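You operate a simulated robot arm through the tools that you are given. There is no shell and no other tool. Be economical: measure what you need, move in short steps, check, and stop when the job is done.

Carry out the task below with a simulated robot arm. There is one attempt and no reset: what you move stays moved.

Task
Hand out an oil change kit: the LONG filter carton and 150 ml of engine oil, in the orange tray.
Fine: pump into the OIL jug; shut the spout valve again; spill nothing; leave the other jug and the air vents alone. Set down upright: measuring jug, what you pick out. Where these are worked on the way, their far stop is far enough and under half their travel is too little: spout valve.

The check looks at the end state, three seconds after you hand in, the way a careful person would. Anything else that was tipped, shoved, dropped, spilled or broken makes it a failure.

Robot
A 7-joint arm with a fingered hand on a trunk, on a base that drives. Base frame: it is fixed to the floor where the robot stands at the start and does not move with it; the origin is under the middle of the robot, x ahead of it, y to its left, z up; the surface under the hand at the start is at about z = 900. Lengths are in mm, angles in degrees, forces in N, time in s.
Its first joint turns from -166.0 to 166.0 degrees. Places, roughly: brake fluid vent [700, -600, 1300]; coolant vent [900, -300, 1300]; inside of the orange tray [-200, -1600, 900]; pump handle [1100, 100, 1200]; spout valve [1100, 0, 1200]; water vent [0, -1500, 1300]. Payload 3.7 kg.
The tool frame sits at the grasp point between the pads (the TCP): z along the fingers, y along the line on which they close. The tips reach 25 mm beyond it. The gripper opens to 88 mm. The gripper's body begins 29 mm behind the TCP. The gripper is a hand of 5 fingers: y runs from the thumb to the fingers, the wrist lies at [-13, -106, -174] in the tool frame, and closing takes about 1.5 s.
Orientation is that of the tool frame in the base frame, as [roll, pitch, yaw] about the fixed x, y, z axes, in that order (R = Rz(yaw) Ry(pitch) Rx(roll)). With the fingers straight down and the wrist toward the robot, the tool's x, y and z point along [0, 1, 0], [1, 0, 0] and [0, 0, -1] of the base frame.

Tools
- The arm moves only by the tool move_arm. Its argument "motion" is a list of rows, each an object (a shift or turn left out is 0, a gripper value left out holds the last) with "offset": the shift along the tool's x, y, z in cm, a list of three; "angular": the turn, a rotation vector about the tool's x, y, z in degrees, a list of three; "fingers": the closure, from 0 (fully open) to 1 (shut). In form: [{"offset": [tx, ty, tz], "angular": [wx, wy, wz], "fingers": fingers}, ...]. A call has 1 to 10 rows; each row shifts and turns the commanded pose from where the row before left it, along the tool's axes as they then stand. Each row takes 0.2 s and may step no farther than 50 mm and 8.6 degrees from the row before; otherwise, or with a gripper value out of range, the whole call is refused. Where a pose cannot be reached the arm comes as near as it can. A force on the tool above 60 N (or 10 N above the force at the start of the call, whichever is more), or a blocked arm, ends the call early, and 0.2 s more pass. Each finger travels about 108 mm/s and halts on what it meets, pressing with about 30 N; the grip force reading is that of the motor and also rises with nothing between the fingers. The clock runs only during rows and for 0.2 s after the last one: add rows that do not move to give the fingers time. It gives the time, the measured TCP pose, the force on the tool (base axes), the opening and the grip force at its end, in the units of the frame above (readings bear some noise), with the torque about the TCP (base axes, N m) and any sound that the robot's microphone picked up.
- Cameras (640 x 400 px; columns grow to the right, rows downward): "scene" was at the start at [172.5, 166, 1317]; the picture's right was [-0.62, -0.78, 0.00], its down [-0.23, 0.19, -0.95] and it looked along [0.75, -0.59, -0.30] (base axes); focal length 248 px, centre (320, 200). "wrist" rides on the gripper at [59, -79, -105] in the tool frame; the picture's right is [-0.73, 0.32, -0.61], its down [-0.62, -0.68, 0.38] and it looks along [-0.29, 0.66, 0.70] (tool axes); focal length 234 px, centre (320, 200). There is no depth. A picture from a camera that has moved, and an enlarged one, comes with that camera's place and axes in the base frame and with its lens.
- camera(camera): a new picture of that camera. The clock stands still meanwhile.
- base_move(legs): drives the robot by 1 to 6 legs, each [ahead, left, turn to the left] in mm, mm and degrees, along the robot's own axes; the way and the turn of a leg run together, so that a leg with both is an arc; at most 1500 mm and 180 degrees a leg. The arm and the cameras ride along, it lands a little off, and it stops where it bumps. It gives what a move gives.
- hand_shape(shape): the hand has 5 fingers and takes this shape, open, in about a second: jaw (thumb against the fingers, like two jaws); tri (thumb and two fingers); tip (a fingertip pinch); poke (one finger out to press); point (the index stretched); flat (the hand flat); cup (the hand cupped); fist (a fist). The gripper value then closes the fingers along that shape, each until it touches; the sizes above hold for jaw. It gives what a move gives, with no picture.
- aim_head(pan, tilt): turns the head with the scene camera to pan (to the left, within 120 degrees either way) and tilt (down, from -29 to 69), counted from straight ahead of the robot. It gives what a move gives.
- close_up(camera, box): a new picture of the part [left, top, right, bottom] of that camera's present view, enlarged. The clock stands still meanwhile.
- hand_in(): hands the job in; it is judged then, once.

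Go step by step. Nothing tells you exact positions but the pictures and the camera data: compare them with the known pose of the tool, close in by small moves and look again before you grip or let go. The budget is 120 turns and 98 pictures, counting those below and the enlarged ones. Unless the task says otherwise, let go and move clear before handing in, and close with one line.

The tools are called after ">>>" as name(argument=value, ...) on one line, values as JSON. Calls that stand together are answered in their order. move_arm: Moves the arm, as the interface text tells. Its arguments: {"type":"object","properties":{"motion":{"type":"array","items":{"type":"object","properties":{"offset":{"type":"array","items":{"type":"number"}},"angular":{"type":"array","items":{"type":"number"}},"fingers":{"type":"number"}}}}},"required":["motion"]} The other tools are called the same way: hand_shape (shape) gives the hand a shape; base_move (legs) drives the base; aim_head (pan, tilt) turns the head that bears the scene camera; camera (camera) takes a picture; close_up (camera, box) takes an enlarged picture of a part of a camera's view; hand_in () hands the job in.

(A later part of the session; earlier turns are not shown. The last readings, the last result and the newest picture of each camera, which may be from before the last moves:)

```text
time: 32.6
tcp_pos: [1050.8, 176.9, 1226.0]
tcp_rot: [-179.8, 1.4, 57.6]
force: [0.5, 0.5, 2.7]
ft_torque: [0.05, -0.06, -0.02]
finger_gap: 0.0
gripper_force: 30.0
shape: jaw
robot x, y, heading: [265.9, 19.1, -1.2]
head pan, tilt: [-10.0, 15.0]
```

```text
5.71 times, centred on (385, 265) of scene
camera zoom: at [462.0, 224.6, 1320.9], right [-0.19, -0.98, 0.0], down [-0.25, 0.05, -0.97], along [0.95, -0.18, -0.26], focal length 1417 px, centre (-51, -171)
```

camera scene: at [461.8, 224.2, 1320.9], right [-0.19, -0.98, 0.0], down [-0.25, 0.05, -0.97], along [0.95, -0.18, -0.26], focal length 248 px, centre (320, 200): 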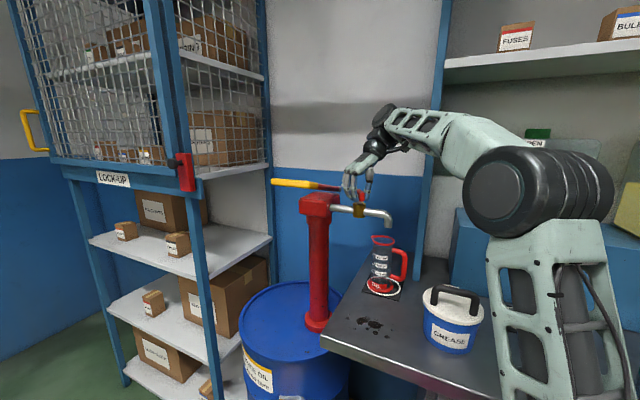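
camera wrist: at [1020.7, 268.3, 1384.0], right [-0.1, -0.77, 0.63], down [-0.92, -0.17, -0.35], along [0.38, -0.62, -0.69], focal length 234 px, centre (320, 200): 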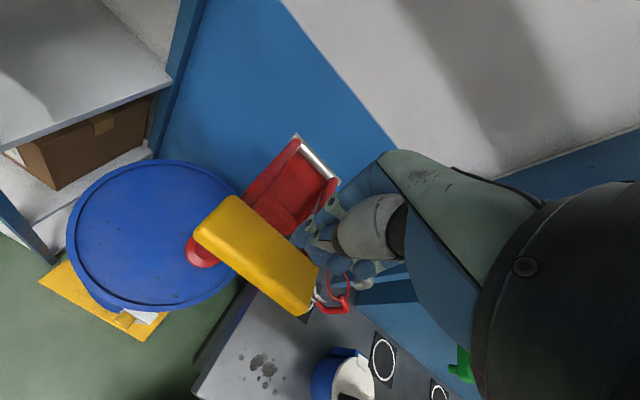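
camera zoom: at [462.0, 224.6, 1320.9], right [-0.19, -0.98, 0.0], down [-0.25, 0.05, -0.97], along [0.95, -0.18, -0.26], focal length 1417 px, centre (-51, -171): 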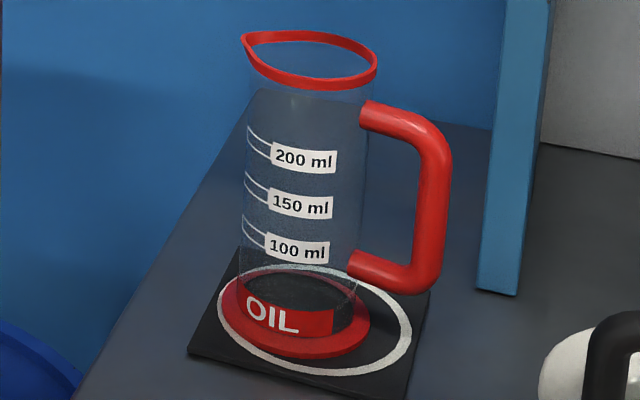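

It springs back, but no oil is visible yet (maybe priming). Another full stroke, with a look.

>>> move_arm(motion=[{"offset": [0, 0, 2.1]}, {"offset": [0, 0, 2.1]}, {"offset": [0, 0, 2.1]}, {"offset": [0, 0, 2.0]}, {}])

>>> close_up(camera="scene", box=[340, 200, 420, 300])

>>> move_arm(motion=[{"offset": [0, 0, -2.7]}, {"offset": [0, 0, -2.8]}, {"offset": [0, 0, -2.8]}, {}])

>>> close_up(camera="scene", box=[340, 200, 420, 300])

```text
time: 33.9
tcp_pos: [1048.6, 177.7, 1146.1]
tcp_rot: [-179.9, 1.4, 57.8]
force: [1.2, -0.1, 7.6]
ft_torque: [-0.03, -0.03, 0.01]
finger_gap: 0.0
gripper_force: 30.2
shape: jaw
robot x, y, heading: [265.5, 20.2, -0.8]
head pan, tilt: [-10.0, 15.0]
```

```text
4.00 times, centred on (380, 250) of scene
camera zoom: at [461.8, 224.6, 1320.9], right [-0.19, -0.98, 0.0], down [-0.25, 0.05, -0.97], along [0.95, -0.18, -0.26], focal length 992 px, centre (80, 0)
```

zoom: 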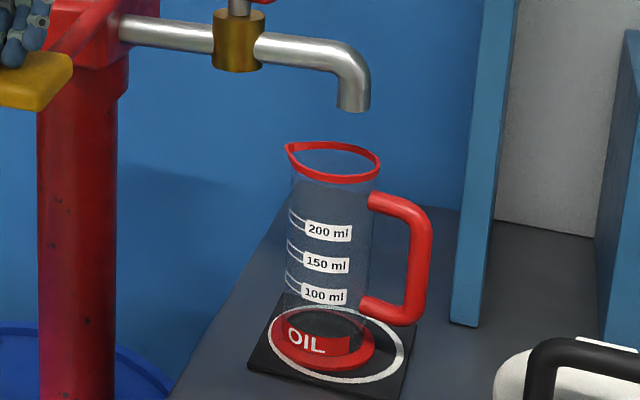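

```text
time: 34.9
tcp_pos: [1051.2, 179.8, 1226.5]
tcp_rot: [-179.8, 1.5, 57.7]
force: [2.0, -1.0, 3.5]
ft_torque: [-0.02, -0.04, -0.02]
finger_gap: 0.0
gripper_force: 30.0
shape: jaw
robot x, y, heading: [263.9, 21.1, -0.9]
head pan, tilt: [-10.0, 15.0]
```

```text
4.00 times, centred on (380, 250) of scene
camera zoom: at [462.0, 224.6, 1320.9], right [-0.19, -0.98, 0.0], down [-0.25, 0.05, -0.97], along [0.95, -0.18, -0.26], focal length 992 px, centre (80, 0)
```

zoom: 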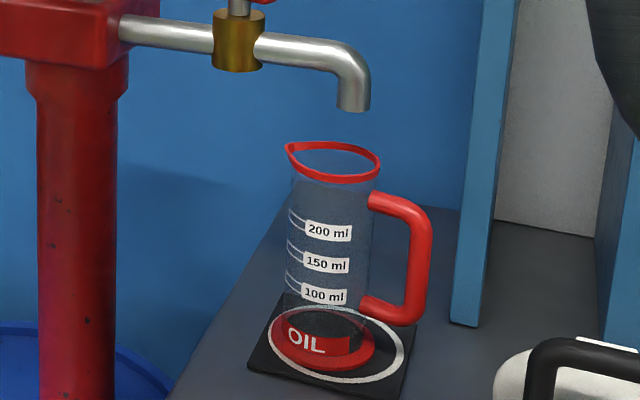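

Unclear; I'll zoom hard on the jug bottom, lift fully for a full refill, and stroke again to compare.

>>> close_up(camera="scene", box=[364, 262, 396, 296])

>>> move_arm(motion=[{"offset": [0, 0, -2]}, {"offset": [0, 0, -2]}, {}])

>>> close_up(camera="scene", box=[260, 130, 420, 230])

```text
11.76 times, centred on (380, 279) of scene
camera zoom: at [462.0, 224.6, 1320.9], right [-0.19, -0.98, 0.0], down [-0.25, 0.05, -0.97], along [0.95, -0.18, -0.26], focal length 2918 px, centre (-386, -729)
```

zoom: 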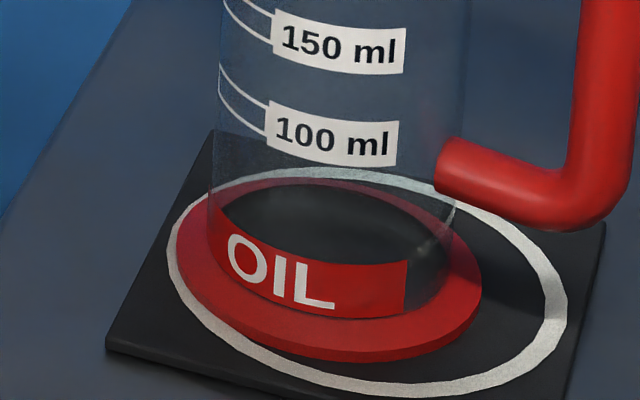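

```text
time: 35.6
tcp_pos: [1051.3, 181.4, 1266.1]
tcp_rot: [-179.8, 1.3, 57.6]
force: [0.6, 0.2, 0.0]
ft_torque: [0.03, 0.0, 0.01]
finger_gap: 0.0
gripper_force: 30.3
shape: jaw
robot x, y, heading: [268.9, 20.5, -0.7]
head pan, tilt: [-10.0, 15.0]
```

```text
4.00 times, centred on (340, 180) of scene
camera zoom: at [462.0, 224.7, 1320.9], right [-0.19, -0.98, 0.0], down [-0.25, 0.05, -0.97], along [0.95, -0.18, -0.26], focal length 992 px, centre (240, 280)
```

zoom: 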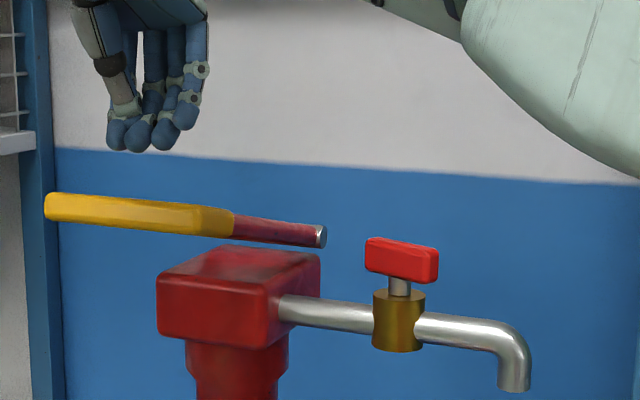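

The jug is still empty and the handle is fully back up. I'll do one more complete stroke with a full lift to test for priming.

>>> move_arm(motion=[{"offset": [0, 0, 3]}, {"offset": [0, 0, 2.5]}, {"offset": [0, 0, 2.5]}, {"offset": [0, 0, 2.5]}, {"offset": [0, 0, 1.8]}, {}, {"offset": [0, 0, -4]}, {"offset": [0, 0, -4.3]}, {"offset": [0, 0, -4]}, {}])

>>> close_up(camera="scene", box=[340, 200, 420, 300])

```text
time: 37.9
tcp_pos: [1050.7, 179.0, 1265.3]
tcp_rot: [-179.9, 1.3, 57.7]
force: [-0.2, 0.1, -0.1]
ft_torque: [-0.01, -0.04, 0.0]
finger_gap: 0.0
gripper_force: 30.2
shape: jaw
robot x, y, heading: [270.5, 20.2, -1.0]
head pan, tilt: [-10.0, 15.0]
```

```text
4.00 times, centred on (380, 250) of scene
camera zoom: at [462.0, 224.7, 1320.9], right [-0.19, -0.98, 0.0], down [-0.25, 0.05, -0.97], along [0.95, -0.18, -0.26], focal length 992 px, centre (80, 0)
```

zoom: 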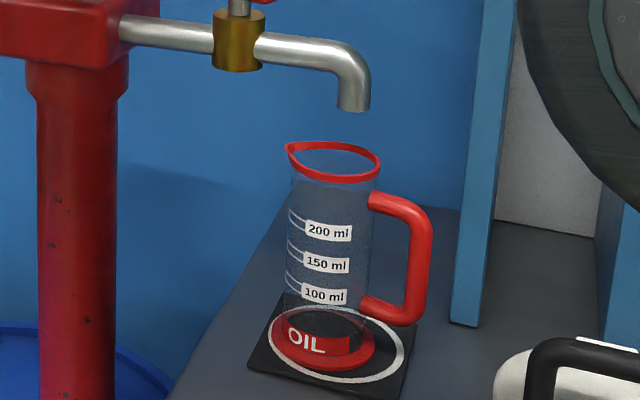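

Still nothing, so I'll take the valve to its far stop. I can grip the lever with the wrist on the robot side (room enough: the fork is ~90 mm away) and turn counter-clockwise.

>>> move_arm(motion=[{"offset": [0, 0, -1.5], "fingers": 0.8}, {"offset": [-3.62, 2.88, 0], "fingers": 0.5}, {"offset": [-3.62, 2.88, 0]}, {"offset": [-3.62, 2.88, 0]}, {"offset": [-3.62, 2.88, 0]}, {"angular": [0, 0, 7.2]}, {"angular": [0, 0, 7.2]}, {"angular": [0, 0, 7.2]}, {"angular": [0, 0, 7.2], "offset": [0, 0, 3]}, {"offset": [0, 0, 2.5]}])

>>> close_up(camera="wrist", box=[160, 100, 480, 300])

>>> close_up(camera="scene", box=[290, 130, 410, 220])

```text
time: 40.0
tcp_pos: [1070.2, -9.4, 1229.1]
tcp_rot: [179.5, 1.2, 28.8]
force: [0.3, 0.0, 0.0]
ft_torque: [-0.03, 0.0, 0.01]
finger_gap: 43.5
gripper_force: 0.0
shape: jaw
robot x, y, heading: [267.3, 18.5, -0.7]
head pan, tilt: [-10.0, 15.0]
```

```text
2.00 times, centred on (320, 200) of wrist
camera zoom: at [1084.2, 89.5, 1331.5], right [-0.47, -0.62, 0.63], down [-0.88, 0.29, -0.38], along [0.05, -0.73, -0.68], focal length 468 px, centre (320, 200)
```

zoom: 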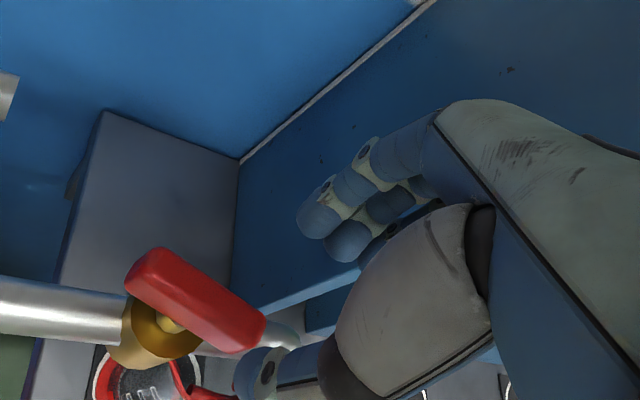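

```text
4.44 times, centred on (350, 175) of scene
camera zoom: at [462.0, 224.7, 1320.9], right [-0.19, -0.98, 0.0], down [-0.25, 0.05, -0.97], along [0.95, -0.18, -0.26], focal length 1102 px, centre (187, 311)
```

zoom: 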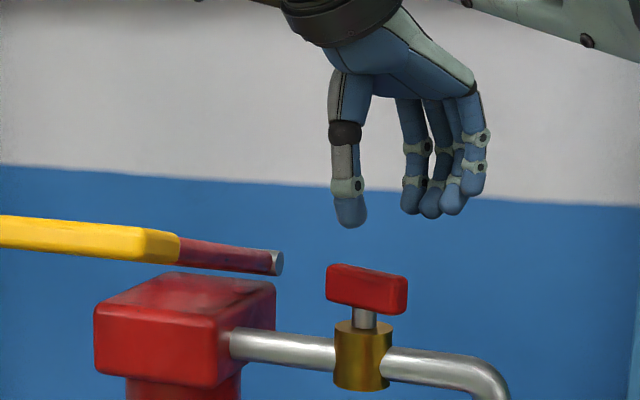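

The lever sits a few mm left/back of the hand centre; I'll shift, descend, and check before gripping.

>>> move_arm(motion=[{"offset": [0.75, -0.4, 0]}, {"offset": [0, 0, 2]}, {"offset": [0, 0, 2]}, {"offset": [0, 0, 1.5]}])

>>> close_up(camera="scene", box=[310, 150, 390, 210])

>>> close_up(camera="wrist", box=[160, 150, 400, 300])

```text
time: 41.0
tcp_pos: [1073.8, -1.2, 1175.0]
tcp_rot: [179.4, 1.2, 28.8]
force: [0.6, 0.3, 0.1]
ft_torque: [-0.01, -0.02, -0.02]
finger_gap: 43.5
gripper_force: 0.0
shape: jaw
robot x, y, heading: [266.6, 21.8, -0.7]
head pan, tilt: [-10.0, 15.0]
```

```text
6.67 times, centred on (350, 180) of scene
camera zoom: at [461.9, 224.7, 1320.9], right [-0.19, -0.98, 0.0], down [-0.25, 0.05, -0.97], along [0.95, -0.18, -0.26], focal length 1654 px, centre (120, 333)
```

zoom: 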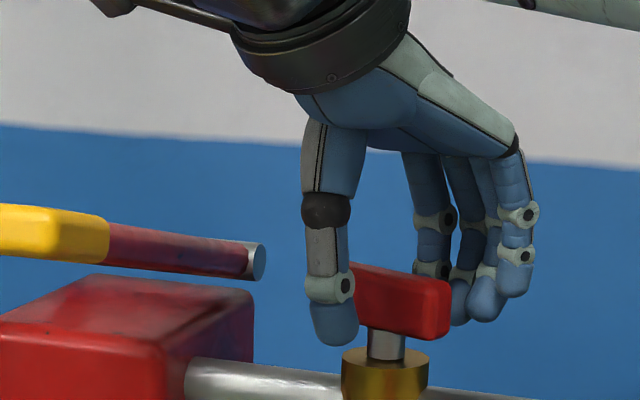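

```text
2.67 times, centred on (280, 225) of wrist
camera zoom: at [1087.5, 98.7, 1277.2], right [-0.47, -0.62, 0.63], down [-0.88, 0.29, -0.38], along [0.05, -0.73, -0.68], focal length 624 px, centre (427, 133)
```

zoom: 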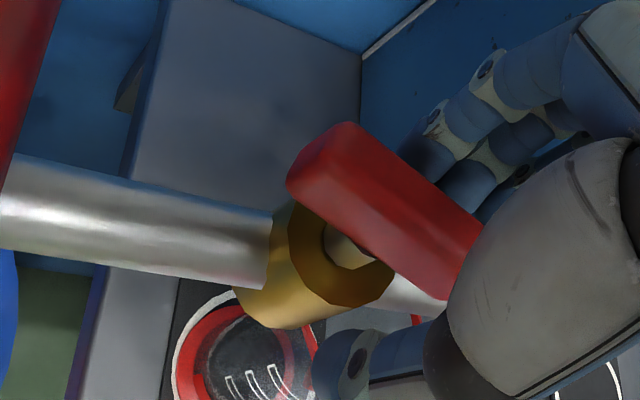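

The lever is between thumb and fingers. Close and turn counter-clockwise.

>>> move_arm(motion=[{"fingers": 0.75}, {"fingers": 0.9}, {}, {}, {"angular": [0, 0, -6]}, {"angular": [0, 0, -6]}, {"angular": [0, 0, -6]}, {"angular": [0, 0, -6]}, {"angular": [0, 0, -6]}])

>>> close_up(camera="scene", box=[310, 150, 390, 210])

```text
time: 43.0
tcp_pos: [1072.8, -1.2, 1174.6]
tcp_rot: [-179.8, 1.5, 58.9]
force: [4.5, -20.9, 6.7]
ft_torque: [-0.49, -0.16, -0.15]
finger_gap: 10.7
gripper_force: 0.1
shape: jaw
robot x, y, heading: [266.0, 21.6, -0.9]
head pan, tilt: [-10.0, 15.0]
```

```text
6.67 times, centred on (350, 180) of scene
camera zoom: at [462.0, 223.6, 1321.0], right [-0.19, -0.98, 0.0], down [-0.25, 0.05, -0.97], along [0.95, -0.18, -0.26], focal length 1654 px, centre (120, 333)
```

zoom: 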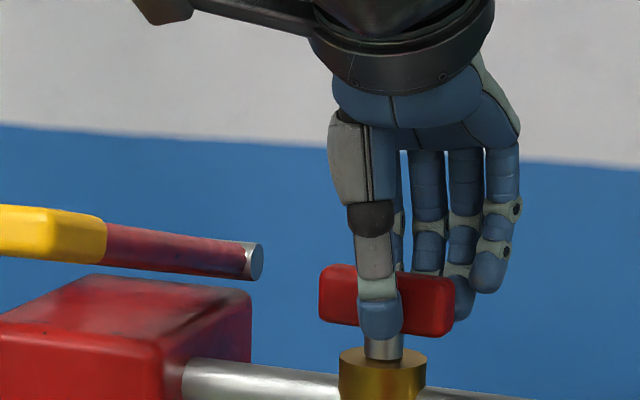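

Lever looks parallel to the pipe now. A little more to feel the stop.

>>> move_arm(motion=[{"angular": [0, 0, -5]}, {"angular": [0, 0, -5]}, {"angular": [0, 0, -5]}])

>>> close_up(camera="scene", box=[310, 150, 390, 210])

```text
time: 43.9
tcp_pos: [1074.8, -0.3, 1174.7]
tcp_rot: [-179.5, 1.3, 73.8]
force: [6.3, -19.5, 1.5]
ft_torque: [-0.43, -0.17, -0.23]
finger_gap: 10.6
gripper_force: 0.0
shape: jaw
robot x, y, heading: [267.9, 20.5, -0.8]
head pan, tilt: [-10.0, 15.0]
```

```text
6.67 times, centred on (350, 180) of scene
camera zoom: at [462.1, 223.7, 1321.0], right [-0.19, -0.98, 0.0], down [-0.25, 0.05, -0.97], along [0.95, -0.18, -0.26], focal length 1654 px, centre (120, 333)
```

zoom: 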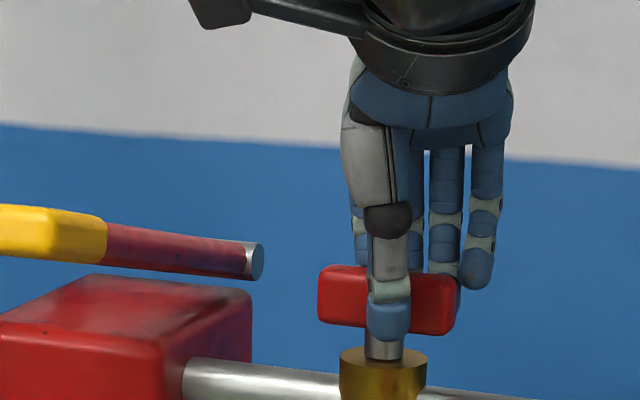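

The lever is at its stop, fully open. Release, rise, and return to the pump bar.

>>> move_arm(motion=[{"fingers": 0.6}, {"fingers": 0.45}, {"offset": [0, 0, -4]}, {"offset": [0, 0, -4]}, {"offset": [0, 0, -2]}, {"offset": [4.2, -1.77, 0]}, {"offset": [4.2, -1.77, 0], "fingers": 1}, {"offset": [4.2, -1.77, 0]}, {"offset": [4.2, -1.77, 0]}, {"angular": [0, 0, 8]}])

>>> move_arm(motion=[{"angular": [0, 0, 8]}, {"offset": [0, 0, 4]}, {"offset": [0, 0, 2.5]}, {"offset": [0, 0, 2.5]}])

>>> close_up(camera="scene", box=[250, 150, 420, 300])

```text
time: 46.0
tcp_pos: [1054.8, 183.6, 1272.2]
tcp_rot: [-179.6, 1.4, 65.9]
force: [0.0, -0.3, 0.8]
ft_torque: [0.01, 0.02, 0.01]
finger_gap: 0.0
gripper_force: 29.5
shape: jaw
robot x, y, heading: [269.4, 19.5, -0.8]
head pan, tilt: [-10.0, 15.0]
```

```text
time: 47.0
tcp_pos: [1053.4, 182.2, 1181.5]
tcp_rot: [-179.9, 1.4, 57.7]
force: [-1.3, 1.9, 5.2]
ft_torque: [0.06, 0.01, 0.02]
finger_gap: 0.0
gripper_force: 29.7
shape: jaw
robot x, y, heading: [266.5, 21.3, -0.8]
head pan, tilt: [-10.0, 15.0]
```

```text
2.67 times, centred on (335, 225) of scene
camera zoom: at [461.7, 224.8, 1320.9], right [-0.19, -0.98, 0.0], down [-0.25, 0.05, -0.97], along [0.95, -0.18, -0.26], focal length 661 px, centre (280, 133)
```

zoom: 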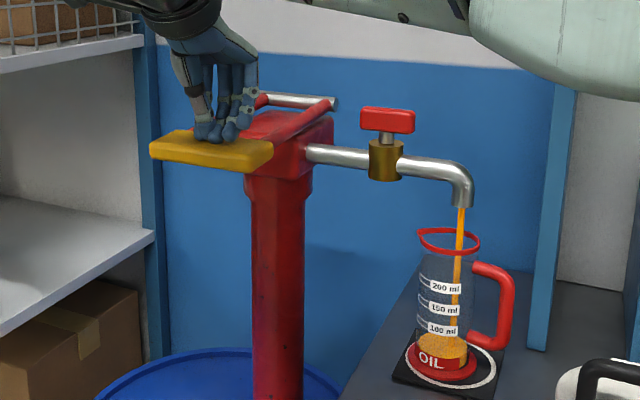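

Oil is flowing. Completing the stroke gently.

>>> move_arm(motion=[{"offset": [0, 0, 1.3]}, {"offset": [0, 0, 1.3]}, {"offset": [0, 0, 1.2]}, {}, {}, {}])

>>> close_up(camera="scene", box=[340, 200, 420, 300])

```text
time: 48.5
tcp_pos: [1052.3, 181.2, 1143.5]
tcp_rot: [-179.9, 1.3, 57.7]
force: [0.5, -1.4, 7.5]
ft_torque: [-0.02, -0.03, -0.01]
finger_gap: 0.0
gripper_force: 30.1
shape: jaw
robot x, y, heading: [266.1, 20.3, -0.8]
head pan, tilt: [-10.0, 15.0]
```

```text
4.00 times, centred on (380, 250) of scene
camera zoom: at [461.7, 224.5, 1320.9], right [-0.19, -0.98, 0.0], down [-0.25, 0.05, -0.97], along [0.95, -0.18, -0.26], focal length 992 px, centre (80, 0)
```

zoom: 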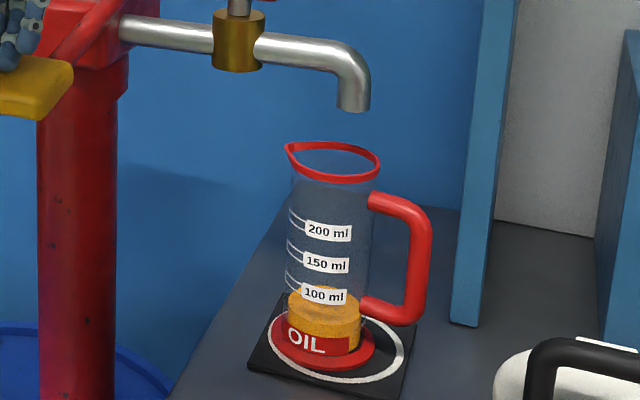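

Flow has stopped; measure the level.

>>> close_up(camera="scene", box=[360, 246, 400, 296])

```text
8.00 times, centred on (380, 271) of scene
camera zoom: at [461.7, 224.5, 1320.9], right [-0.19, -0.98, 0.0], down [-0.25, 0.05, -0.97], along [0.95, -0.18, -0.26], focal length 1984 px, centre (-160, -368)
```

zoom: 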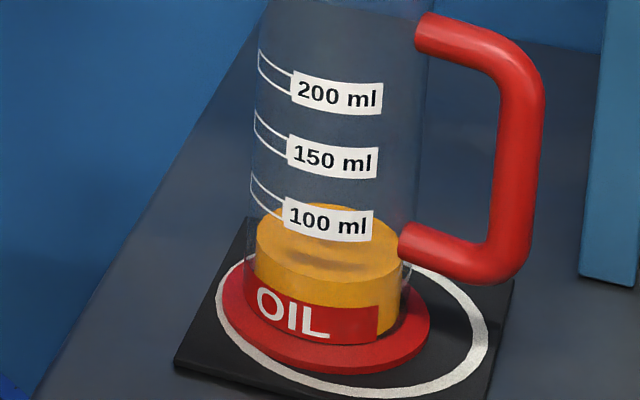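

One stroke gave about 50 ml; second full stroke now.

>>> move_arm(motion=[{"offset": [0, 0, -4]}, {"offset": [0, 0, -4]}, {"offset": [0, 0, -4]}, {}, {"offset": [0, 0, 4]}, {"offset": [0, 0, 2.3]}, {"offset": [0, 0, 2]}, {"offset": [0, 0, 2]}, {"offset": [0, 0, 1.7]}, {}])

>>> move_arm(motion=[{}, {}, {}])

>>> close_up(camera="scene", box=[360, 246, 400, 296])

```text
time: 50.6
tcp_pos: [1053.0, 180.3, 1142.6]
tcp_rot: [-179.9, 1.3, 57.7]
force: [1.0, -0.4, 8.1]
ft_torque: [-0.01, -0.05, -0.02]
finger_gap: 0.0
gripper_force: 30.0
shape: jaw
robot x, y, heading: [268.7, 21.2, -1.0]
head pan, tilt: [-10.0, 15.0]
```

```text
time: 51.5
tcp_pos: [1053.8, 179.9, 1142.2]
tcp_rot: [-179.8, 1.4, 57.8]
force: [1.0, -1.1, 7.1]
ft_torque: [-0.02, 0.0, -0.03]
finger_gap: 0.0
gripper_force: 29.5
shape: jaw
robot x, y, heading: [267.1, 16.8, -0.8]
head pan, tilt: [-10.0, 15.0]
```

```text
8.00 times, centred on (380, 271) of scene
camera zoom: at [461.8, 224.6, 1320.9], right [-0.19, -0.98, 0.0], down [-0.25, 0.05, -0.97], along [0.95, -0.18, -0.26], focal length 1984 px, centre (-160, -368)
```

zoom: 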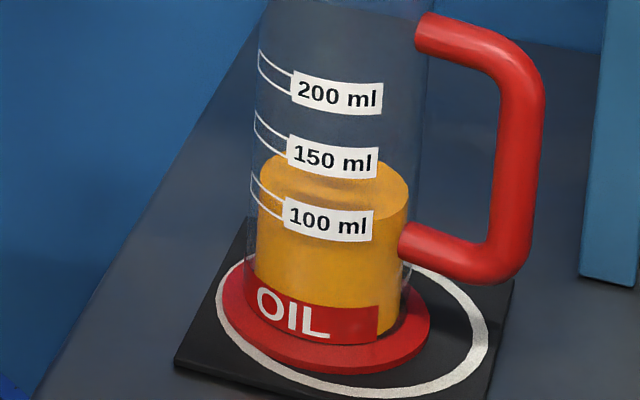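

Now ≈100 ml. Third stroke.

>>> move_arm(motion=[{"offset": [0, 0, -4]}, {"offset": [0, 0, -4]}, {"offset": [0, 0, -4]}, {}, {"offset": [0, 0, 4]}, {"offset": [0, 0, 2.3]}, {"offset": [0, 0, 2]}, {"offset": [0, 0, 2]}, {"offset": [0, 0, 1.7]}, {}])

>>> move_arm(motion=[{}, {}, {}])

>>> close_up(camera="scene", box=[360, 246, 400, 296])

```text
time: 53.6
tcp_pos: [1052.1, 183.1, 1143.9]
tcp_rot: [-180.0, 1.5, 57.8]
force: [0.0, -1.3, 7.0]
ft_torque: [-0.01, -0.04, 0.0]
finger_gap: 0.0
gripper_force: 30.2
shape: jaw
robot x, y, heading: [267.8, 18.3, -0.6]
head pan, tilt: [-10.0, 15.0]
```

```text
time: 54.5
tcp_pos: [1051.7, 181.2, 1144.8]
tcp_rot: [-179.8, 1.3, 57.8]
force: [0.7, -1.7, 6.1]
ft_torque: [-0.02, -0.02, -0.03]
finger_gap: 0.1
gripper_force: 30.2
shape: jaw
robot x, y, heading: [268.0, 18.0, -0.8]
head pan, tilt: [-10.0, 15.0]
```

```text
8.00 times, centred on (380, 271) of scene
camera zoom: at [461.8, 224.6, 1320.9], right [-0.19, -0.98, 0.0], down [-0.25, 0.05, -0.97], along [0.95, -0.18, -0.26], focal length 1984 px, centre (-160, -368)
```

zoom: 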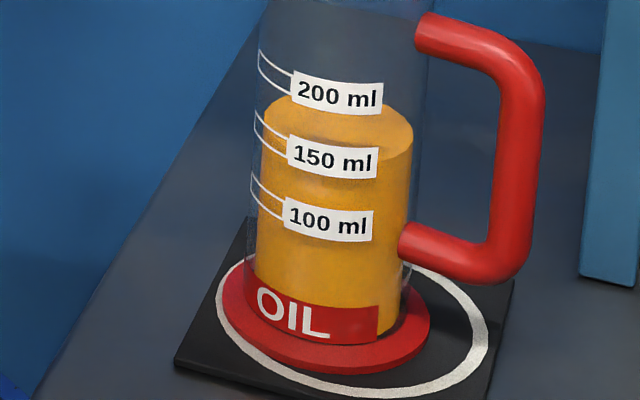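

Level sits at the 150 ml mark. Now close the valve: lift, return above the lever with fingers half open.

>>> move_arm(motion=[{"offset": [0, 0, -4]}, {"offset": [0, 0, -4]}, {"offset": [0, 0, -4]}, {"offset": [-3.55, 2.9, 0], "fingers": 0.5}, {"offset": [-3.55, 2.9, 0]}, {"offset": [-3.55, 2.9, 0]}, {"offset": [-3.55, 2.9, 0]}, {"offset": [0, 0, 3], "angular": [0, 0, -3]}, {"offset": [0, 0, 2]}])

>>> close_up(camera="scene", box=[290, 130, 410, 220])

```text
time: 56.5
tcp_pos: [1076.7, 0.5, 1216.1]
tcp_rot: [-179.8, 1.4, 60.8]
force: [-0.5, 0.2, 0.7]
ft_torque: [-0.01, 0.01, 0.0]
finger_gap: 43.7
gripper_force: 0.1
shape: jaw
robot x, y, heading: [267.1, 16.9, -0.8]
head pan, tilt: [-10.0, 15.0]
```

```text
4.44 times, centred on (350, 175) of scene
camera zoom: at [462.0, 224.6, 1320.9], right [-0.19, -0.98, 0.0], down [-0.25, 0.05, -0.97], along [0.95, -0.18, -0.26], focal length 1102 px, centre (187, 311)
```

zoom: 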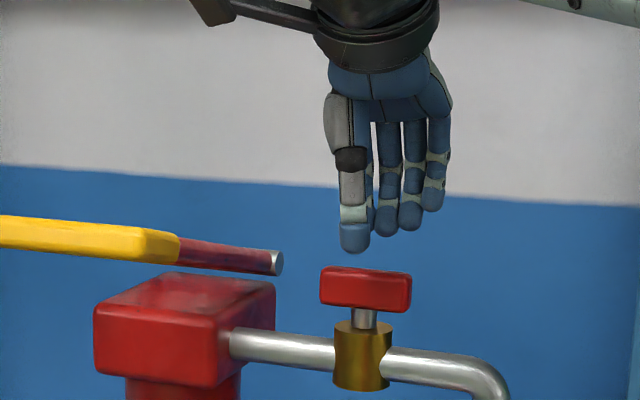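

Aligned. Descend, grip, and turn clockwise.

>>> move_arm(motion=[{"offset": [0, -0.15, 2]}, {"offset": [0, 0, 2.1]}, {"fingers": 0.75}, {"fingers": 0.9}, {}, {}, {"angular": [0, 0, 6]}, {"angular": [0, 0, 6]}, {"angular": [0, 0, 6]}, {"angular": [0, 0, 6]}])

>>> move_arm(motion=[{"angular": [0, 0, 6]}, {"angular": [0, 0, 6]}, {"angular": [0, 0, 6]}, {"angular": [0, 0, 6]}])

>>> close_up(camera="scene", box=[270, 110, 410, 220])

```text
time: 58.6
tcp_pos: [1074.7, 0.5, 1175.4]
tcp_rot: [179.7, 1.4, 36.7]
force: [6.4, -6.9, 3.6]
ft_torque: [-0.18, -0.16, -0.03]
finger_gap: 10.4
gripper_force: 0.0
shape: jaw
robot x, y, heading: [267.5, 20.2, -1.0]
head pan, tilt: [-10.0, 15.0]
```

```text
time: 59.6
tcp_pos: [1074.6, 1.0, 1176.3]
tcp_rot: [179.1, 1.1, 12.8]
force: [3.4, -3.3, -0.7]
ft_torque: [-0.13, -0.09, 0.0]
finger_gap: 9.6
gripper_force: 0.1
shape: jaw
robot x, y, heading: [268.4, 21.1, -0.9]
head pan, tilt: [-10.0, 15.0]
```

```text
3.64 times, centred on (340, 165) of scene
camera zoom: at [462.1, 224.4, 1320.9], right [-0.19, -0.98, 0.0], down [-0.25, 0.05, -0.97], along [0.95, -0.18, -0.26], focal length 902 px, centre (247, 327)
```

zoom: 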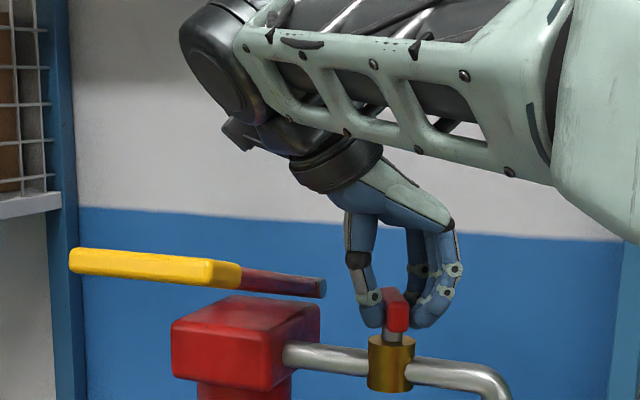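

Working well and the wrist is clear above the handle. Continue to the closed stop.

>>> move_arm(motion=[{"angular": [0, 0, 6]}, {"angular": [0, 0, 6]}, {"angular": [0, 0, 6]}, {"angular": [0, 0, 6]}])

>>> move_arm(motion=[{"angular": [0, 0, 6]}, {"angular": [0, 0, 6]}, {"angular": [0, 0, 6]}, {"angular": [0, 0, 4]}])

>>> close_up(camera="scene", box=[270, 110, 410, 220])

```text
time: 60.6
tcp_pos: [1074.4, 1.7, 1176.2]
tcp_rot: [178.7, 0.8, -11.1]
force: [1.4, -0.9, -0.3]
ft_torque: [-0.01, -0.04, -0.02]
finger_gap: 9.2
gripper_force: 0.0
shape: jaw
robot x, y, heading: [270.0, 20.1, -0.6]
head pan, tilt: [-10.0, 15.0]
```

```text
time: 61.6
tcp_pos: [1075.8, 2.4, 1176.5]
tcp_rot: [178.7, 0.3, -25.9]
force: [-1.1, -1.0, 0.3]
ft_torque: [-0.04, 0.02, 0.0]
finger_gap: 9.2
gripper_force: 0.1
shape: jaw
out of reach, approached as far as the arm can: row 3, 4
robot x, y, heading: [269.8, 20.5, -0.8]
head pan, tilt: [-10.0, 15.0]
```

```text
3.64 times, centred on (340, 165) of scene
camera zoom: at [461.8, 224.9, 1320.9], right [-0.19, -0.98, 0.0], down [-0.25, 0.05, -0.97], along [0.95, -0.18, -0.26], focal length 902 px, centre (247, 327)
```

zoom: 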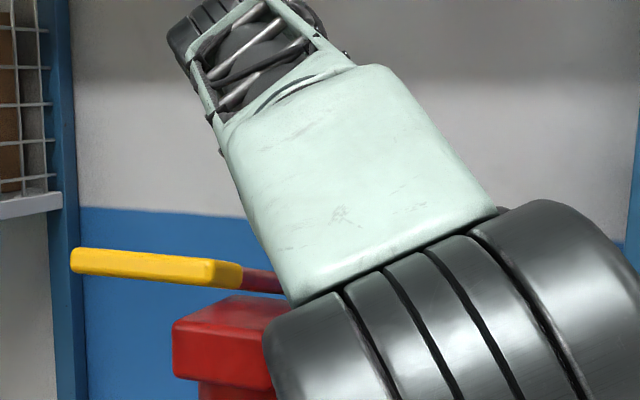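

Hand reached -26°, close to the closed angle (~-29°). I'll release, rise, and inspect the lever.

>>> move_arm(motion=[{"fingers": 0.6}, {"fingers": 0.45}, {"offset": [0, 0, -3]}, {"offset": [0, 0, -4]}, {"offset": [0, 0, -4]}, {"angular": [0, 0, -8]}, {"angular": [0, 0, -8]}, {"angular": [0, 0, -8]}, {"angular": [0, 0, -8]}, {"angular": [0, 0, -8]}])

>>> camera(camera="scene")

>>> close_up(camera="scene", box=[310, 150, 390, 210])

```text
time: 63.9
tcp_pos: [1060.2, -12.6, 1203.9]
tcp_rot: [179.0, 1.0, 14.0]
force: [0.6, 0.2, 0.8]
ft_torque: [0.0, 0.02, 0.01]
finger_gap: 48.3
gripper_force: 0.1
shape: jaw
out of reach, approached as far as the arm can: row 3, 4, 5
robot x, y, heading: [269.8, 22.2, -0.7]
head pan, tilt: [-10.0, 15.0]
```

```text
39 pictures are left
camera scene: at [462.1, 224.9, 1320.8], right [-0.19, -0.98, 0.0], down [-0.25, 0.05, -0.97], along [0.95, -0.18, -0.26], focal length 248 px, centre (320, 200)
```

scene: 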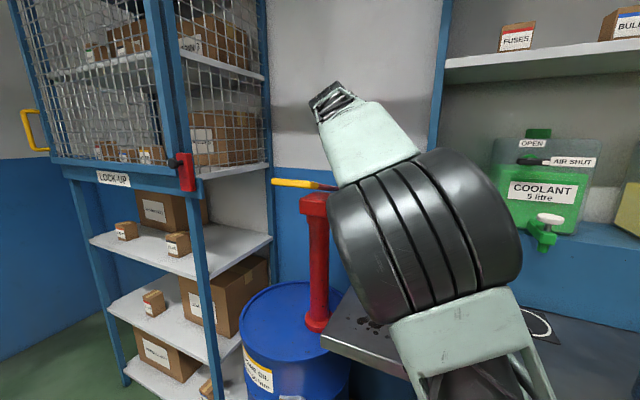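

```text
6.67 times, centred on (350, 180) of scene
camera zoom: at [462.1, 224.9, 1320.8], right [-0.19, -0.98, 0.0], down [-0.25, 0.05, -0.97], along [0.95, -0.18, -0.26], focal length 1654 px, centre (120, 333)
```

zoom: 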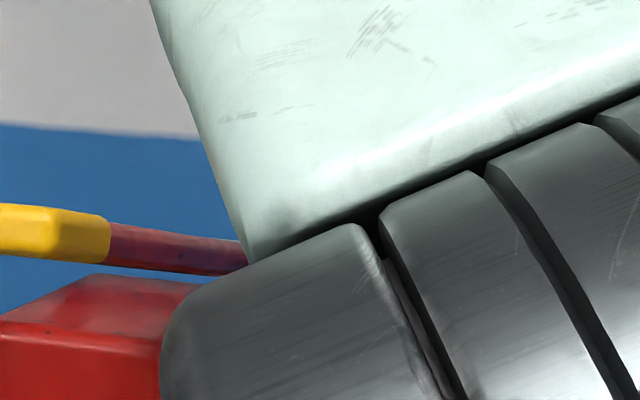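

The elbow blocks the scene view. I'll rise more and look with the wrist camera.

>>> move_arm(motion=[{"offset": [0, 0, -3]}, {"offset": [0, 0, -3]}, {"angular": [0, 0, -8]}, {"angular": [0, 0, -8]}])

>>> camera(camera="wrist")

```text
time: 64.8
tcp_pos: [1062.0, -10.0, 1264.5]
tcp_rot: [179.3, 1.3, 30.0]
force: [-0.5, 0.2, -0.4]
ft_torque: [-0.05, -0.01, -0.01]
finger_gap: 48.1
gripper_force: 0.1
shape: jaw
robot x, y, heading: [268.2, 20.4, -0.7]
head pan, tilt: [-10.0, 15.0]
```

```text
37 pictures are left
camera wrist: at [1073.2, 89.3, 1366.7], right [-0.46, -0.63, 0.63], down [-0.89, 0.27, -0.38], along [0.07, -0.73, -0.68], focal length 234 px, centre (320, 200)
```

wrist: 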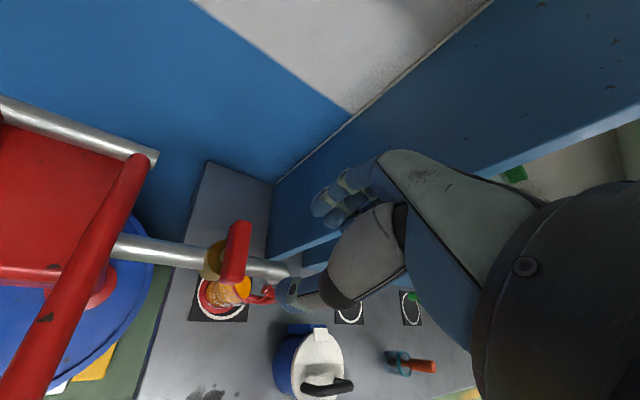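

The valve lever lies across the pipe again (closed). Next I'll take the jug by its body from the pump/robot side, hand nearly horizontal, since its handle faces the grease can and the spout is above. First I retreat and reorient the hand in free space.

>>> move_arm(motion=[{"offset": [-2.97, -3.33, 0]}, {"offset": [-2.97, -3.33, 0]}, {"offset": [-2.97, -3.33, 0]}, {"offset": [-2.97, -3.33, 0]}, {"offset": [-2.97, -3.33, 0]}, {"angular": [0, 0, -8.4]}, {"angular": [0, 0, -8.4]}, {"angular": [0, 0, -8.4]}, {"angular": [0, 0, -8.4]}, {"angular": [0, 0, -8.4]}])

>>> move_arm(motion=[{"angular": [0, 0, -8.4]}, {"angular": [0, 0, -8.4]}, {"angular": [0, 0, -8.4]}, {"angular": [0, 0, -7.8], "fingers": 0}, {"angular": [0, -8, 0]}, {"angular": [0, -8, 0]}, {"angular": [0, -8, 0]}, {"angular": [0, -8, 0]}, {"angular": [0, -8, 0]}])

>>> move_arm(motion=[{"angular": [0, -8, 0]}, {"angular": [0, -8, 0]}, {"angular": [0, -8, 0]}, {"angular": [0, -6, 0]}])

>>> camera(camera="scene")

```text
time: 67.0
tcp_pos: [850.3, 59.4, 1266.6]
tcp_rot: [-179.5, 1.5, 72.1]
force: [1.1, -0.3, -0.1]
ft_torque: [0.01, -0.01, -0.01]
finger_gap: 48.3
gripper_force: 0.1
shape: jaw
robot x, y, heading: [265.8, 19.1, -0.4]
head pan, tilt: [-10.0, 15.0]
```

```text
time: 69.0
tcp_pos: [852.2, 59.4, 1267.7]
tcp_rot: [-178.6, 41.0, 105.7]
force: [0.0, -0.3, -0.4]
ft_torque: [-0.01, 0.02, -0.02]
finger_gap: 87.8
gripper_force: 0.1
shape: jaw
robot x, y, heading: [267.0, 22.2, -1.2]
head pan, tilt: [-10.0, 15.0]
```

```text
time: 70.0
tcp_pos: [850.2, 58.1, 1266.7]
tcp_rot: [-176.6, 70.8, 108.1]
force: [0.2, 0.1, -0.4]
ft_torque: [-0.05, 0.0, 0.02]
finger_gap: 87.8
gripper_force: 0.0
shape: jaw
robot x, y, heading: [267.5, 21.3, -0.9]
head pan, tilt: [-10.0, 15.0]
```

```text
36 pictures are left
camera scene: at [462.0, 224.6, 1320.9], right [-0.19, -0.98, 0.0], down [-0.25, 0.05, -0.97], along [0.95, -0.18, -0.26], focal length 248 px, centre (320, 200)
```

scene: 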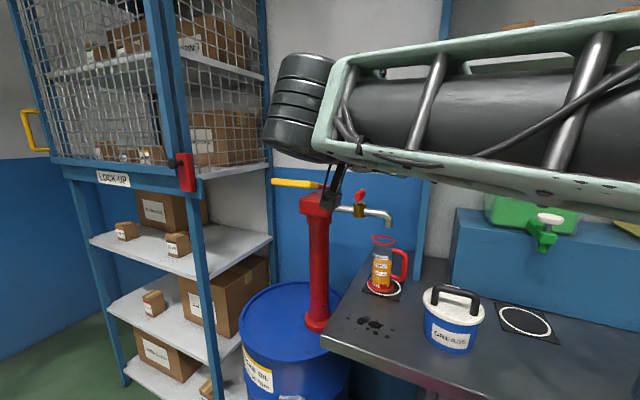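

>>> close_up(camera="scene", box=[310, 160, 430, 310])

```text
2.67 times, centred on (370, 235) of scene
camera zoom: at [462.0, 224.6, 1320.9], right [-0.19, -0.98, 0.0], down [-0.25, 0.05, -0.97], along [0.95, -0.18, -0.26], focal length 661 px, centre (187, 107)
```

zoom: 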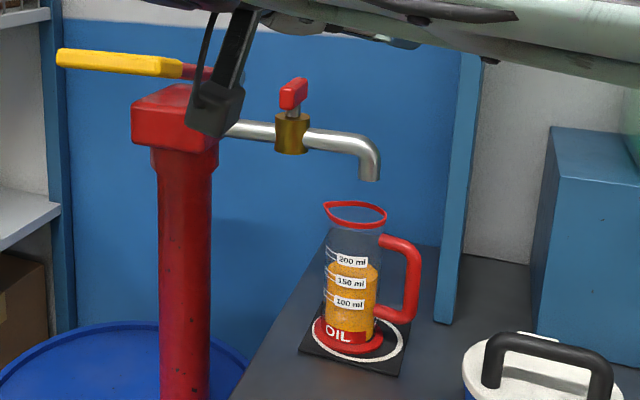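

Valve matches its initial shut position, jug reads 150 ml. Now moving the hand to a pre-grasp point beside the jug.

>>> move_arm(motion=[{"offset": [3.52, 2.39, 1.82]}, {"offset": [3.52, 2.39, 1.82]}, {"offset": [3.52, 2.39, 1.82]}, {"offset": [3.52, 2.39, 1.82]}, {"offset": [3.52, 2.39, 1.82]}, {"offset": [3.52, 2.39, 1.82]}])

>>> camera(camera="wrist")

>>> close_up(camera="scene", box=[240, 130, 460, 310])

```text
time: 71.5
tcp_pos: [989.6, 61.0, 1029.6]
tcp_rot: [-176.6, 70.8, 108.2]
force: [0.7, -0.1, -0.6]
ft_torque: [-0.02, 0.0, 0.0]
finger_gap: 87.9
gripper_force: 0.2
shape: jaw
robot x, y, heading: [268.2, 23.0, -0.8]
head pan, tilt: [-10.0, 15.0]
```

```text
34 pictures are left
camera wrist: at [880.3, 155.6, 1010.2], right [0.24, 0.41, 0.88], down [-0.5, -0.72, 0.48], along [0.83, -0.56, 0.03], focal length 234 px, centre (320, 200)
```

wrist: 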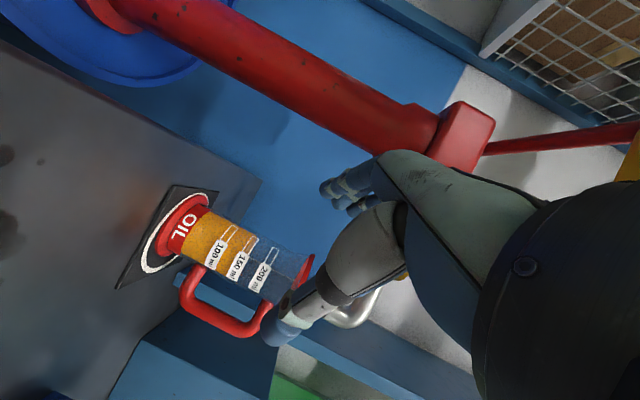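

```text
2.22 times, centred on (350, 220) of scene
camera zoom: at [461.6, 224.7, 1320.9], right [-0.19, -0.98, 0.0], down [-0.25, 0.05, -0.97], along [0.95, -0.18, -0.26], focal length 551 px, centre (253, 156)
```

zoom: 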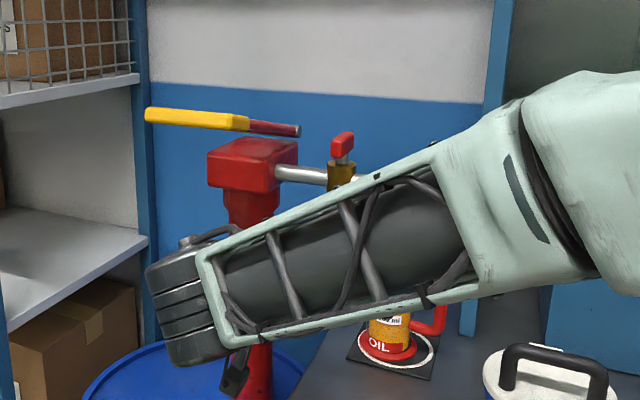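

Jug axis refined to ≈(1029,-57). Aligning laterally and advancing most of the way.

>>> move_arm(motion=[{"offset": [-0.15, 0.7, 0]}, {"offset": [0, 0, 4]}, {"offset": [0, 0, 4]}])

>>> camera(camera="wrist")

```text
time: 72.2
tcp_pos: [1013.1, -9.1, 1001.8]
tcp_rot: [-176.8, 70.9, 107.9]
force: [-0.3, 0.0, 0.0]
ft_torque: [-0.01, 0.01, -0.03]
finger_gap: 87.5
gripper_force: 0.1
shape: jaw
robot x, y, heading: [267.4, 26.7, -0.8]
head pan, tilt: [-10.0, 15.0]
```

```text
32 pictures are left
camera wrist: at [904.1, 84.0, 982.4], right [0.24, 0.41, 0.88], down [-0.5, -0.72, 0.48], along [0.83, -0.56, 0.03], focal length 234 px, centre (320, 200)
```

wrist: 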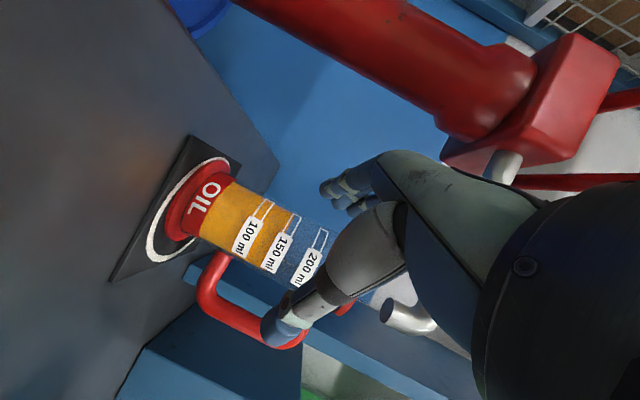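

Aligned well. Final advance to the jug, slightly lower.

>>> move_arm(motion=[{"offset": [0.75, 0.25, 1.5]}, {"offset": [0, 0, 1.6]}, {"offset": [0, 0, 1.5]}])

>>> camera(camera="wrist")

```text
time: 73.0
tcp_pos: [1028.3, -48.6, 979.9]
tcp_rot: [-176.7, 70.9, 108.0]
force: [0.2, 0.6, -0.1]
ft_torque: [0.04, -0.02, 0.0]
finger_gap: 88.0
gripper_force: 0.1
shape: jaw
robot x, y, heading: [269.7, 21.0, -0.7]
head pan, tilt: [-10.0, 15.0]
```

```text
31 pictures are left
camera wrist: at [920.5, 44.6, 959.9], right [0.24, 0.41, 0.88], down [-0.5, -0.72, 0.48], along [0.83, -0.56, 0.03], focal length 234 px, centre (320, 200)
```

wrist: 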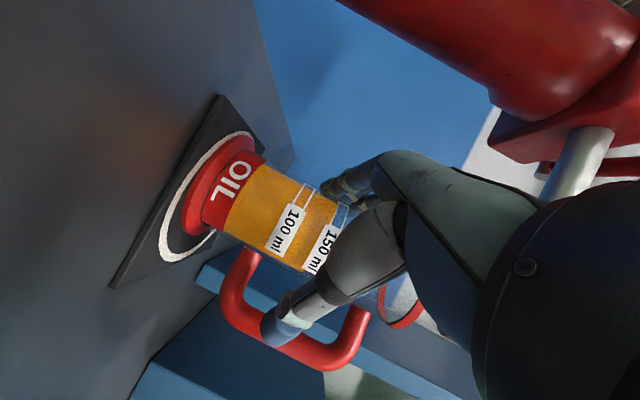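

The jug is between thumb and fingers with the thumb clear of the handle. Closing gently.

>>> move_arm(motion=[{"fingers": 0.15}, {"fingers": 0.25}, {"fingers": 0.35}, {"fingers": 0.45}, {"fingers": 0.55}, {}, {}])

>>> camera(camera="wrist")

```text
time: 74.7
tcp_pos: [1029.0, -49.3, 981.5]
tcp_rot: [-176.5, 70.9, 108.1]
force: [1.3, -0.9, 1.2]
ft_torque: [-0.02, 0.07, 0.05]
finger_gap: 47.8
gripper_force: 29.7
shape: jaw
robot x, y, heading: [266.0, 21.2, -0.9]
head pan, tilt: [-10.0, 15.0]
```

```text
30 pictures are left
camera wrist: at [920.5, 44.6, 960.1], right [0.24, 0.41, 0.88], down [-0.5, -0.72, 0.48], along [0.83, -0.56, 0.03], focal length 234 px, centre (320, 200)
```

wrist: 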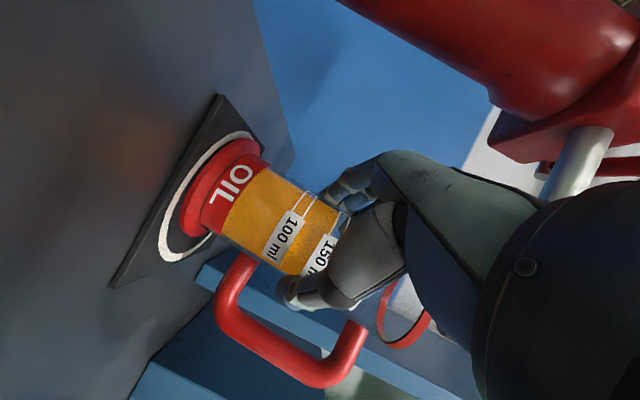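

Gripped at 48 mm. Firm the grip and lift 18 mm straight up.

>>> move_arm(motion=[{"fingers": 0.75}, {}, {}, {"offset": [-0.85, -0.02, -0.3]}, {"offset": [-0.85, -0.02, -0.3]}])

>>> camera(camera="wrist")

```text
time: 75.8
tcp_pos: [1029.8, -50.1, 998.8]
tcp_rot: [-176.4, 70.8, 108.3]
force: [-0.8, -0.5, -2.2]
ft_torque: [0.06, 0.0, 0.02]
finger_gap: 47.6
gripper_force: 30.1
shape: jaw
robot x, y, heading: [266.4, 18.3, -0.7]
head pan, tilt: [-10.0, 15.0]
```

```text
29 pictures are left
camera wrist: at [921.0, 44.5, 977.9], right [0.24, 0.41, 0.88], down [-0.5, -0.72, 0.48], along [0.83, -0.56, 0.03], focal length 234 px, centre (320, 200)
```

wrist: 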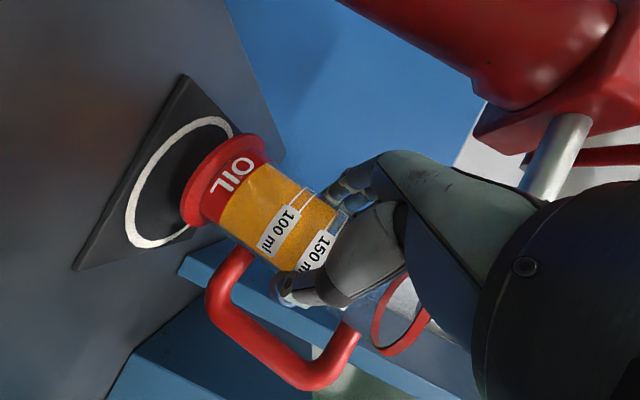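

The jug is lifted level. Sliding it out from under the spout, toward the robot, then up.

>>> move_arm(motion=[{"offset": [0.3, -0.88, -0.83]}, {"offset": [0.61, -1.76, -1.65]}, {"offset": [0.61, -1.76, -1.65]}, {"offset": [0.61, -1.76, -1.65]}, {"offset": [0.3, -0.88, -0.83]}, {"offset": [-1.4, -0.03, -0.5]}, {"offset": [-2.83, -0.06, -0.98]}, {"offset": [-2.83, -0.06, -0.98]}, {"offset": [-2.83, -0.06, -0.98]}, {"offset": [-1.4, -0.03, -0.5]}])

>>> camera(camera="scene")

```text
time: 78.0
tcp_pos: [945.5, 1.8, 1120.1]
tcp_rot: [-176.8, 70.8, 107.9]
force: [0.1, 0.4, -2.2]
ft_torque: [0.01, 0.01, 0.01]
finger_gap: 47.4
gripper_force: 29.8
shape: jaw
robot x, y, heading: [266.3, 20.3, -0.7]
head pan, tilt: [-10.0, 15.0]
```

```text
28 pictures are left
camera scene: at [462.0, 224.7, 1320.9], right [-0.19, -0.98, 0.0], down [-0.25, 0.05, -0.97], along [0.95, -0.18, -0.26], focal length 248 px, centre (320, 200)
```

scene: 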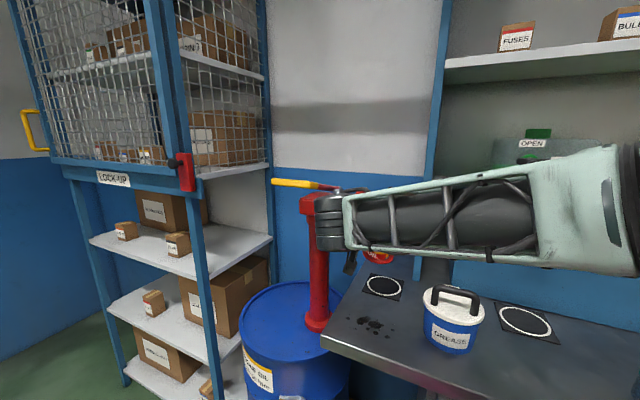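

Clear. Raise a bit more, then back the robot away from the bench.

>>> move_arm(motion=[{"offset": [-1.4, -0.03, -0.5]}, {"offset": [-2.83, -0.06, -0.98]}, {"offset": [-1.9, -0.04, -0.66]}])

>>> base_move(legs=[[-200, 0, 0], [0, 0, -20], [0, 0, -17.5]])

>>> camera(camera="scene")

```text
time: 78.8
tcp_pos: [948.2, 0.2, 1183.5]
tcp_rot: [-176.3, 71.0, 108.4]
force: [-0.7, -0.3, -2.7]
ft_torque: [0.08, -0.01, 0.0]
finger_gap: 47.4
gripper_force: 30.2
shape: jaw
robot x, y, heading: [270.1, 18.5, -0.9]
head pan, tilt: [-10.0, 15.0]
```

```text
time: 82.5
tcp_pos: [595.4, -406.9, 1183.1]
tcp_rot: [-176.7, 70.9, 70.6]
force: [-0.2, -0.2, -2.9]
ft_torque: [0.05, -0.03, -0.01]
finger_gap: 47.1
gripper_force: 30.0
shape: jaw
robot x, y, heading: [68.0, 16.2, -38.2]
head pan, tilt: [-10.0, 15.0]
```

```text
27 pictures are left
camera scene: at [346.1, 66.3, 1320.9], right [-0.75, -0.66, 0.0], down [-0.17, 0.19, -0.97], along [0.64, -0.72, -0.26], focal length 248 px, centre (320, 200)
```

scene: 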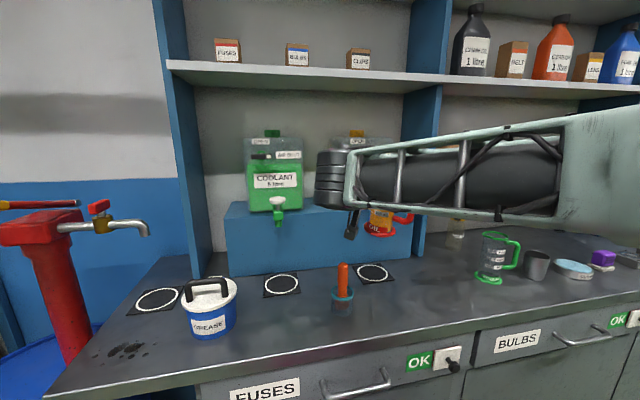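

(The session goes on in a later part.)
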